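You operate a simulated robot arm through the tools that you are given. There is no shell and no other tool. Be economical: measure what you need, move in short steps, check, and stop when the job is done.

Carry out the task below with a simulated robot arm. There is one attempt and no reset: what you move stays moved.

TASK
Fetch the water bottle and stand it on top of the book on the worktop over the cooker bay.

It is judged by the outcome, as a careful person would: the job done as asked, and still so three seconds after it is handed in. It fails if anything else is knocked over, pushed out of place, dropped, spilled or broken.

THE ROBOT
A 7-joint arm with a two-finger parallel gripper, fixed in place. Base frame: the origin is at the foot of the arm, x ahead of it, y to its left, z up; the work surface is at about z = 0. Lengths are in mm, angles in degrees, forces in N, time in s.
With the tool pointing down near the work surface it reaches from about 240 to 620 mm from the base axis. Its first joint turns from -66.0 to 66.0 degrees. Payload 2.6 kg.
Tool frame: the origin (TCP) lies between the finger pads and is the grasp point; the fingertips stand 30 mm ahead of it; z points along the fingers, y is the line along which they close. The gripper opens to 94 mm. The fingers are 28 mm wide and 10 mm thick; the gripper's body (50 by 96 mm) begins 55 mm behind the TCP.
Orientation is that of the tool frame in the base frame, as [roll, pitch, yaw] about the fixed x, y, z axes, in that order (R = Rz(yaw) Ry(pitch) Rx(roll)). With the fingers straight down and closing along the base's y, the tool's x points along the base's -x, its y along +y and its z along -z.

THE INTERFACE
- The arm moves only by the tool arm_command. Its argument "steps" is a list of rows, each a list of 2 entries, a list of its own where there are three numbers: the shift along the tool's x, y, z in mm, then the turn, a rotation vector about the tool's x, y, z in degrees. In form: [[[x, y, z], [ax, ay, az]], ...]. A call has 1 to 12 rows; each row is the pose to reach, as a shift and turn from the pose commanded when the call began, along the tool's axes at that moment. "gripper" is the finger opening in mm, from 0 to 94, set as the call begins (left out, the last holds). A row lasts 0.2 s, in which the tool goes at most 50 mm and 8.6 degrees; a call with a longer step from one row to the next is refused whole, and so is a gripper value outside its range. A pose out of reach is approached as far as the arm can. The call stops where the force on the tool passes 40 N (or 10 N more than at its start, if that is more) or the arm is blocked; 0.2 s more then pass. The fingers move at their own pace (about 72 mm/s each) and stop on an object; they squeeze with about 27 N. The grip force told is the motor's: it shows also when the fingers shut on nothing. Time passes only in rows, and 0.2 s behind the last, so rows that repeat a pose let the fingers close. It gives the time, the measured TCP pose, the force on the tool (base axes), the opening and the grip force at its end, in the units of the frame above (readings bear some noise).
- Cameras (640 x 400 px; columns grow to the right, rows downward): "scene" is fixed at [38.4, 431.5, 568.3]; the picture's right is [-0.74, -0.67, 0.00], its down [-0.35, 0.39, -0.85] and it looks along [0.57, -0.63, -0.52] (base axes); focal length 321 px, centre (320, 200). "wrist" rides on the gripper at [-37, 0, -58] in the tool frame; the picture's right is [0.00, -1.00, 0.00], its down [0.97, 0.00, -0.24] and it looks along [0.24, 0.00, 0.97] (tool axes); focal length 218 px, centre (320, 200).
- snapshot(camera): a new picture of that camera. No time passes.
- measure_at(camera, pixels): for up to 12 pixels [column, row] of the newest picture of that camera ("zoom" is the newest enlarged one), the place [x, y, z] in the base frame of the surface seen there, good to about 3 mm. No time passes.
- inspect(camera, box): a new picture of the part [left, top, right, bottom] of that camera's present view, enlarged. No time passes.
- close_job(): hands the job in; it is judged then, once.

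Work in short steps. Measure before you move; look again where a grasp or a placing could have gone wrong, and mend it. You have 60 turns and 22 pictures in all, the two below and enlarged ones among them. Open the gripper and draw the arm clear of the work before you hand the job in, unless the task says otherwise; then end with one line.

The tools are called after "Call:" as a command line: name --argument value ..., lists and objects as JSON in quotes. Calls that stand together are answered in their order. arm_command: Moves the arm, as the interface text tells. Its arguments: {"type":"object","properties":{"steps":{"type":"array","items":{"type":"array"}},"gripper":{"type":"number"}},"required":["steps"]} The other tools are called the same way: snapshot (camera) takes a picture; measure_at (camera, pixels) gives the place of the surface under pixels of a picture; inspect (camera, box) takes an enlarged picture of a part of a camera's view; close_job () hands the job in.

At the start:

```text
t: 0.0
position: [419.4, 49.4, 344.8]
tcp_rot: [180.0, 0.0, -180.0]
ft_force: [-0.1, -0.6, -0.5]
grip_width: 94.1
grip_force: 0.1
```

scene: 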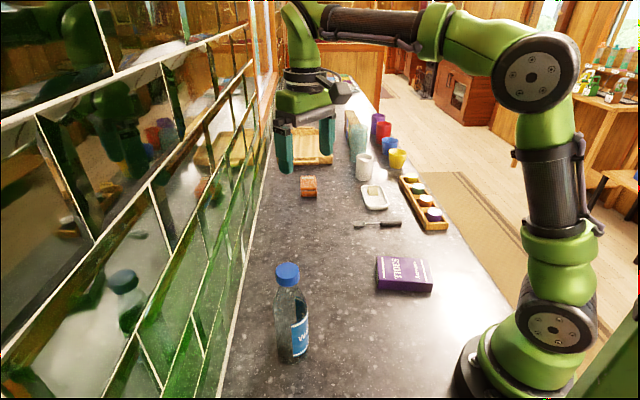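
wrist: 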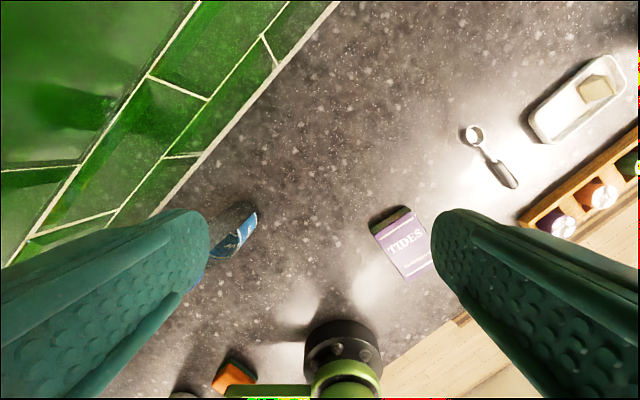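

The bottle is at about (290,310) in the scene view with its cap at (287,273), and the book is at (403,273). I'll measure both.

Call:
measure_at --camera "scene" --pixels '[[287, 267], [287, 280], [291, 320], [293, 355], [378, 257], [424, 257], [432, 283], [377, 280], [402, 268], [432, 291], [376, 288], [283, 300]]'

Call:
inspect --camera "scene" --box '[240, 220, 480, 370]'

Call:
measure_at --camera "wrist" --pixels '[[370, 232], [418, 215], [434, 262], [405, 278], [235, 235], [245, 225], [388, 215], [300, 250]]'

```text
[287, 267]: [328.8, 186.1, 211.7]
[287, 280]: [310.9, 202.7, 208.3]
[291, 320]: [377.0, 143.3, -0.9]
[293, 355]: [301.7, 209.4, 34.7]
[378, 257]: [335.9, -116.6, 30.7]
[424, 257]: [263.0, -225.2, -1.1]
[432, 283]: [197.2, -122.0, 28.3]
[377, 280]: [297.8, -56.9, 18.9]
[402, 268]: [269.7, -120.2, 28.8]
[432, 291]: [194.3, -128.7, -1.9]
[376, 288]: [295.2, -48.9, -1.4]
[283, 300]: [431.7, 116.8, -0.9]
```

```text
2.67 times, centred on (360, 295) of scene
```

zoom: 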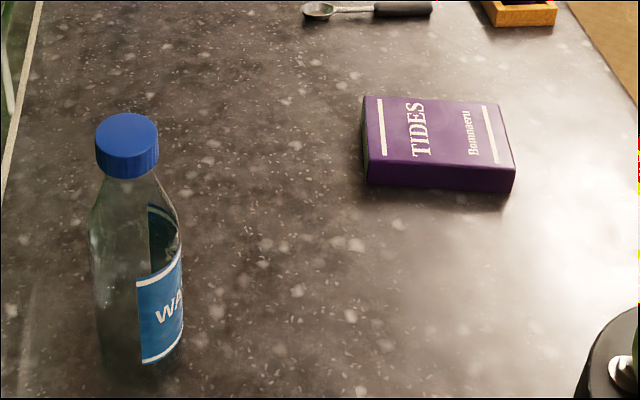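

```text
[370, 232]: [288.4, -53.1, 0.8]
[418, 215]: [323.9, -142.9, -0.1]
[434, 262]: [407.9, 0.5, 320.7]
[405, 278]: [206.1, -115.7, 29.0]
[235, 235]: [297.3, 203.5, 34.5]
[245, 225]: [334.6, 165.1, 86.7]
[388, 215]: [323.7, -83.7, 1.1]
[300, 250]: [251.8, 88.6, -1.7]
```

Next come the cap outline, the label edges and the book corners in the zoomed view.

Call:
measure_at --camera "zoom" --pixels '[[127, 116], [100, 130], [155, 130], [127, 147], [127, 160], [140, 300], [180, 300], [160, 310], [160, 350], [127, 172], [160, 282], [180, 260]]'

Call:
measure_at --camera "zoom" --pixels '[[366, 98], [497, 107], [513, 165], [371, 157], [440, 132], [430, 104], [440, 160], [373, 185], [512, 192], [370, 120], [505, 140]]'

```text
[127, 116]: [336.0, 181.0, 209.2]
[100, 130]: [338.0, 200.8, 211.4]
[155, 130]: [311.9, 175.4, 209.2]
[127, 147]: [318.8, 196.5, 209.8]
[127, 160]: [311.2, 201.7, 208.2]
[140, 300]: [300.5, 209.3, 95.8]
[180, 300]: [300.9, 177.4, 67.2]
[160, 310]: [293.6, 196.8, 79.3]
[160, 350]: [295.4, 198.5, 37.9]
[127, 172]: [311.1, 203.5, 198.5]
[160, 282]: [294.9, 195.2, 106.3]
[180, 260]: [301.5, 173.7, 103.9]
```

```text
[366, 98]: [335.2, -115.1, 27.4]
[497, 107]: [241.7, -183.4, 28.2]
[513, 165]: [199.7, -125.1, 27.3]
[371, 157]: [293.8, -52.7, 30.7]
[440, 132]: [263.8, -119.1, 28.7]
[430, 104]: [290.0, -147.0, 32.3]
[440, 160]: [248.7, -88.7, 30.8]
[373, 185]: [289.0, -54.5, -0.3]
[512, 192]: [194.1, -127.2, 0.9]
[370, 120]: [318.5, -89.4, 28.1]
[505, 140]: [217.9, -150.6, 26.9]
```

The bottle's axis is near (324,190) and its top at z≈211. The book's centre is about (268,-119) with its top at z≈29. Before lowering in, I check how far the wall is from the bottle.

Call:
measure_at --camera "scene" --pixels '[[226, 370], [240, 300], [255, 230], [200, 300], [225, 230], [150, 330]]'

Call:
measure_at --camera "wrist" --pixels '[[165, 205], [250, 105], [320, 25], [225, 240], [210, 275], [215, 255], [220, 245]]'

```text
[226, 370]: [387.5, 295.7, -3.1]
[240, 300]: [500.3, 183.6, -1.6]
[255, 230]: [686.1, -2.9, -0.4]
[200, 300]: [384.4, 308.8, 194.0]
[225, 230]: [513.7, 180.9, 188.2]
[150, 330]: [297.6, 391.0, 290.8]
```

```text
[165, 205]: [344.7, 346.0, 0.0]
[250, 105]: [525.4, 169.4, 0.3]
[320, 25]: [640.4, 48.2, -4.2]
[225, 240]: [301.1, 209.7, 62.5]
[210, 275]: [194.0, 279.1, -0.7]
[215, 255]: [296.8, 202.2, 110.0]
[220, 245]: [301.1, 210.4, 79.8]
```

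The wall is about 120 mm from the bottle, so a top-down grasp of the cap has room. I move above the bottle at z=300.

Call:
arm_command --steps '[[[15, 22, 7], [0, 0, 0]], [[38, 56, 18], [0, 0, 0]], [[60, 90, 30], [0, 0, 0]], [[80, 120, 38], [0, 0, 0]], [[91, 135, 44], [0, 0, 0]], [[95.4, 140.6, 45], [0, 0, 0]], [[95.4, 140.6, 45], [0, 0, 0]]]' --gripper 94

Call:
snapshot --camera "wrist"

```text
t: 1.6
position: [322.9, 190.1, 301.8]
tcp_rot: [179.9, 0.0, 180.0]
ft_force: [0.3, 0.3, -0.5]
grip_width: 94.0
grip_force: 0.1
```

```text
18 pictures are left
```

wrist: 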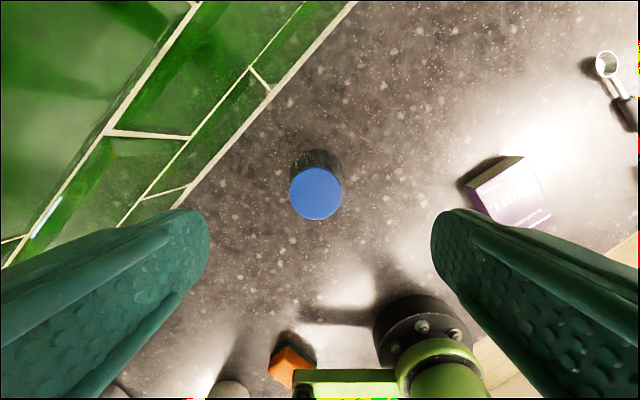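

Call:
measure_at --camera "wrist" --pixels '[[316, 193], [292, 193], [340, 193], [316, 171], [316, 216], [317, 155], [303, 160], [330, 160]]'

```text
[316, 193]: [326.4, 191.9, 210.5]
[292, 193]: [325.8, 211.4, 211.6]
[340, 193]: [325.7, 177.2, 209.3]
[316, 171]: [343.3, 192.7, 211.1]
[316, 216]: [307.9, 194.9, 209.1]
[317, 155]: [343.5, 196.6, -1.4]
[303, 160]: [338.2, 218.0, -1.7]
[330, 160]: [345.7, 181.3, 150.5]
```

The cap's centre is about (325.7,193) with its top at 210.5. I lower to TCP z=200.

Call:
arm_command --steps '[[[-2.8, 2.9, 15], [0, 0, 0]], [[-2.8, 2.9, 40], [0, 0, 0]], [[-2.8, 2.9, 65], [0, 0, 0]], [[-2.8, 2.9, 85], [0, 0, 0]], [[-2.8, 2.9, 97], [0, 0, 0]], [[-2.8, 2.9, 101], [0, 0, 0]], [[-2.8, 2.9, 101], [0, 0, 0]]]'

Call:
snapshot --camera "wrist"

Call:
inspect --camera "scene" --box '[200, 200, 440, 350]'

```text
t: 3.2
position: [326.0, 191.7, 199.5]
tcp_rot: [-179.9, 0.0, -180.0]
ft_force: [-0.1, -0.4, -0.6]
grip_width: 94.0
grip_force: 0.0
```

```text
17 pictures are left
```

wrist: 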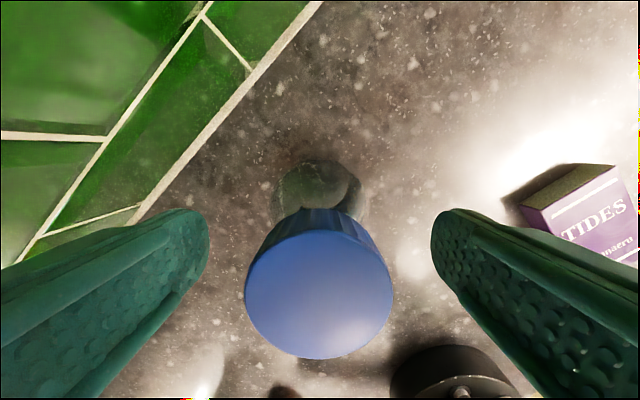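

```text
2.67 times, centred on (320, 275) of scene
```

zoom: 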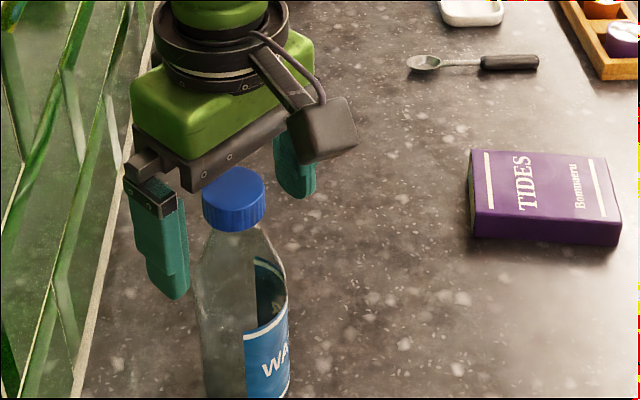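

The cap sits centred between the fingers (column 319). I close the gripper.

Call:
arm_command --steps '[[[0, 0, 0], [0, 0, 0]], [[0, 0, 0], [0, 0, 0]], [[0, 0, 0], [0, 0, 0]], [[0, 0, 0], [0, 0, 0]], [[0, 0, 0], [0, 0, 0]]]' --gripper 0

```text
t: 4.4
position: [327.1, 191.9, 199.8]
tcp_rot: [180.0, 0.0, 180.0]
ft_force: [-0.5, -0.2, -0.8]
grip_width: 35.2
grip_force: 27.1
```

The gripper holds at 35.2 mm with 27 N, which matches the cap. I lift slowly by 60 mm.

Call:
arm_command --steps '[[[0, 0, -3], [0, 0, 0]], [[0, 0, -10], [0, 0, 0]], [[0, 0, -20], [0, 0, 0]], [[0, 0, -32], [0, 0, 0]], [[0, 0, -44], [0, 0, 0]], [[0, 0, -54], [0, 0, 0]], [[0, 0, -60], [0, 0, 0]], [[0, 0, -60], [0, 0, 0]]]'

Call:
snapshot --camera "scene"

```text
t: 6.2
position: [326.4, 192.5, 260.0]
tcp_rot: [180.0, 0.0, -179.9]
ft_force: [-0.1, -0.1, 0.2]
grip_width: 35.5
grip_force: 26.9
```

```text
15 pictures are left
```

scene: 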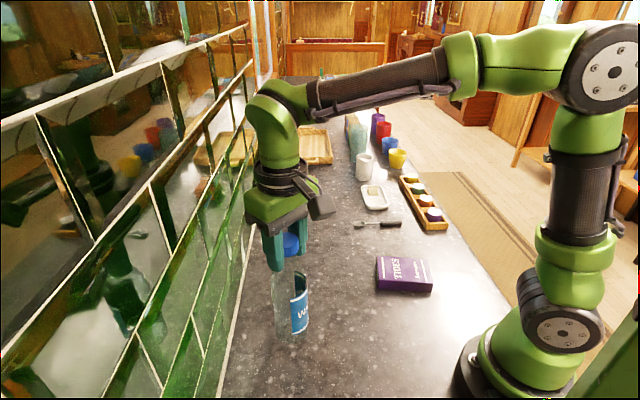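

The bottle is hanging upright and clear of the worktop. I carry it towards the book, keeping its base about 80 mm up.

Call:
arm_command --steps '[[[0, 0, -10], [0, 0, 0]], [[1, -6, -20], [0, 0, 0]], [[4, -20, -20], [0, 0, 0]], [[8, -42, -20], [0, 0, 0]], [[13, -68, -20], [0, 0, 0]], [[18, -96, -20], [0, 0, 0]], [[23, -124, -20], [0, 0, 0]], [[28, -150, -20], [0, 0, 0]], [[32, -172, -20], [0, 0, 0]], [[35, -188, -20], [0, 0, 0]], [[37, -197, -20], [0, 0, 0]], [[37, -200, -20], [0, 0, 0]]]'

Call:
arm_command --steps '[[[1, -4, 0], [0, 0, 0]], [[3, -15, 0], [0, 0, 0]], [[6, -32, 0], [0, 0, 0]], [[10, -54, 0], [0, 0, 0]], [[14, -76, 0], [0, 0, 0]], [[18, -94, 0], [0, 0, 0]], [[20.5, -106, 0], [0, 0, 0]], [[21.4, -111.5, 0], [0, 0, 0]], [[21.4, -111.5, 0], [0, 0, 0]], [[21.4, -111.5, 0], [0, 0, 0]]]'

Call:
snapshot --camera "scene"

Call:
snapshot --camera "wrist"

```text
t: 8.8
position: [289.1, -8.0, 279.8]
tcp_rot: [180.0, 0.0, 180.0]
ft_force: [0.4, 0.5, -0.3]
grip_width: 35.2
grip_force: 27.2
```

```text
t: 11.0
position: [268.5, -119.5, 280.5]
tcp_rot: [-180.0, 0.0, -180.0]
ft_force: [-0.3, 1.0, -0.2]
grip_width: 34.9
grip_force: 26.6
```

```text
14 pictures are left
```

scene: 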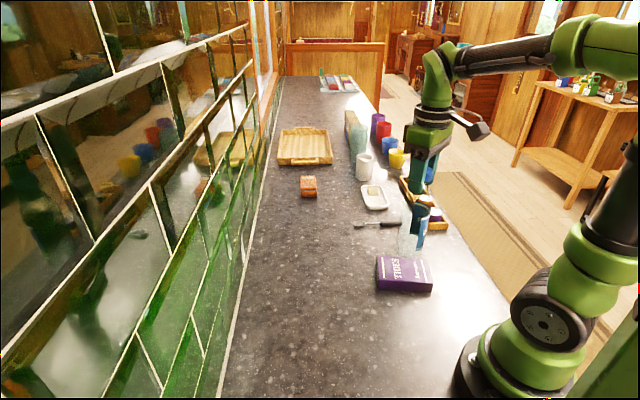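

```text
13 pictures are left
```

wrist: 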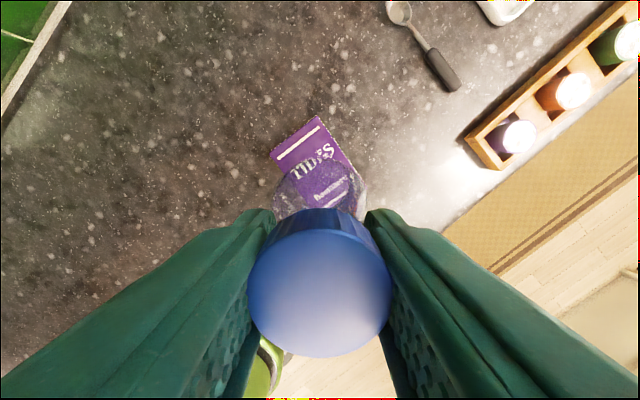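

The bottle is over the book. I check it is upright before lowering.

Call:
inspect --camera "scene" --box '[330, 160, 490, 310]'

Call:
measure_at --camera "wrist" --pixels '[[272, 155], [316, 118], [354, 168], [320, 190]]'

```text
2.67 times, centred on (410, 235) of scene
```

zoom: 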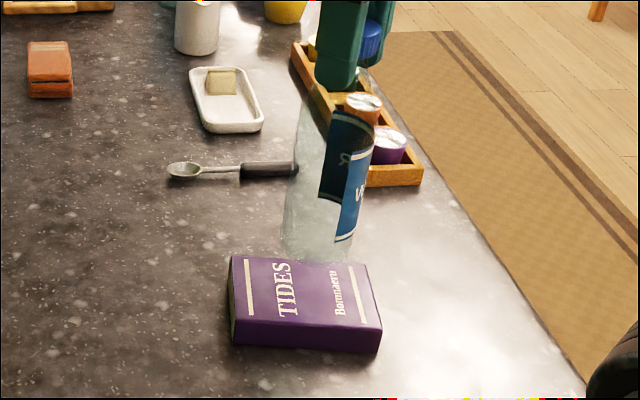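

```text
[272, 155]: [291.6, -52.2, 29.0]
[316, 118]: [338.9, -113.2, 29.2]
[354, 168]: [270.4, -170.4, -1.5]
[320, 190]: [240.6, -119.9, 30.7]
```

The bottle hangs upright and the measured book corners agree with the earlier ones. I lower to just above the book.

Call:
arm_command --steps '[[[0, 0, 8], [0, 0, 0]], [[0, 0, 18], [0, 0, 0]], [[0, 0, 28], [0, 0, 0]], [[0, 0, 37], [0, 0, 0]], [[0, 0, 43], [0, 0, 0]], [[0, 0, 46], [0, 0, 0]], [[0, 0, 47.5], [0, 0, 0]], [[0, 0, 48.5], [0, 0, 0]], [[0, 0, 48.5], [0, 0, 0]]]'

Call:
inspect --camera "scene" --box '[330, 180, 490, 310]'

```text
t: 13.0
position: [268.5, -119.2, 231.6]
tcp_rot: [-180.0, -0.1, -180.0]
ft_force: [0.2, -0.1, -0.5]
grip_width: 34.9
grip_force: 27.0
```

```text
3.08 times, centred on (410, 245) of scene
```

zoom: 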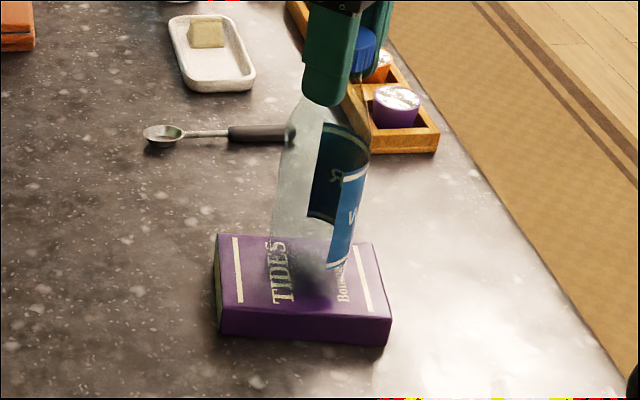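

The base is just above the book's centre. I lower in half-millimetre steps until it touches.

Call:
arm_command --steps '[[[0, 0, 0.5], [0, 0, 0]], [[0, 0, 1], [0, 0, 0]], [[0, 0, 1.5], [0, 0, 0]], [[0, 0, 2], [0, 0, 0]], [[0, 0, 2], [0, 0, 0]]]'

```text
t: 14.2
position: [267.2, -119.5, 228.6]
tcp_rot: [-180.0, 0.1, -179.9]
ft_force: [0.2, 1.1, 7.1]
grip_width: 35.1
grip_force: 27.0
```

The tool reads +7 N in z, so the bottle has touched the book. I open the gripper in place.

Call:
arm_command --steps '[[[0, 0, 0], [0, 0, 0]], [[0, 0, 0], [0, 0, 0]], [[0, 0, 0], [0, 0, 0]], [[0, 0, 0], [0, 0, 0]]]' --gripper 94

Call:
snapshot --camera "wrist"

```text
t: 15.2
position: [267.3, -118.6, 228.4]
tcp_rot: [179.9, 0.0, -180.0]
ft_force: [-0.7, 0.1, 0.2]
grip_width: 94.2
grip_force: 0.1
```

```text
10 pictures are left
```

wrist: 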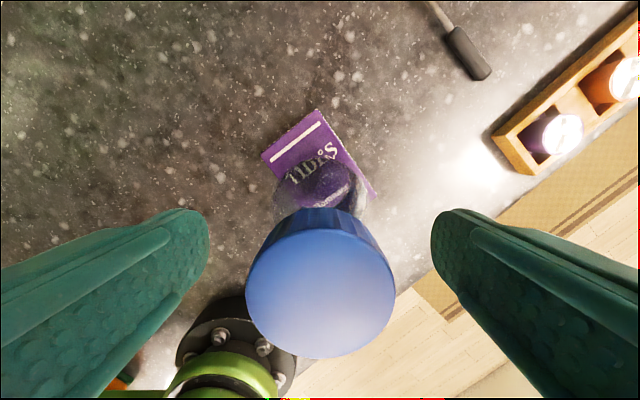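

The fingers are clear of the cap on both sides and the bottle is standing. I go straight up, then move away.

Call:
arm_command --steps '[[[0, 0, -8], [0, 0, 0]], [[0, 0, -25], [0, 0, 0]], [[0, 0, -48], [0, 0, 0]], [[0, 0, -75], [0, 0, 0]], [[0, 0, -100], [0, 0, 0]], [[-20, 20, -110], [0, 0, 0]], [[-50, 50, -115], [0, 0, 0]], [[-80, 85, -115], [0, 0, 0]], [[-105, 115, -115], [0, 0, 0]], [[-125, 140, -115], [0, 0, 0]], [[-135, 150, -115], [0, 0, 0]], [[-135, 150, -115], [0, 0, 0]]]'

Call:
snapshot --camera "scene"

```text
t: 17.8
position: [402.3, 30.9, 344.5]
tcp_rot: [180.0, 0.0, -180.0]
ft_force: [0.2, 0.4, 0.5]
grip_width: 94.1
grip_force: 0.1
```

```text
9 pictures are left
```

scene: 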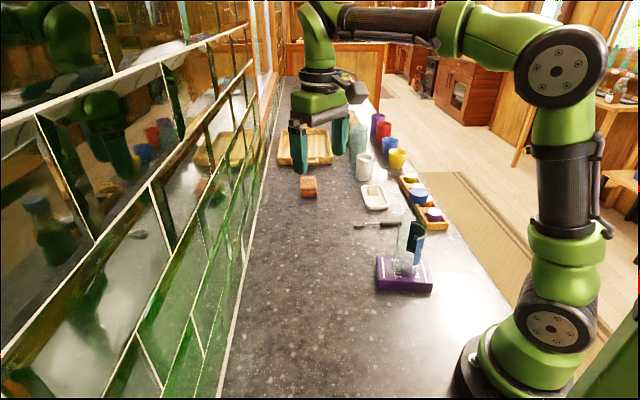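

The bottle stands upright on the book, nothing else has moved, and the arm is clear. I hand the job in.

Call:
close_job

```text
The job is handed in.
```

The water bottle is standing upright on top of the book, the gripper is open with the arm drawn clear, and nothing else was disturbed.
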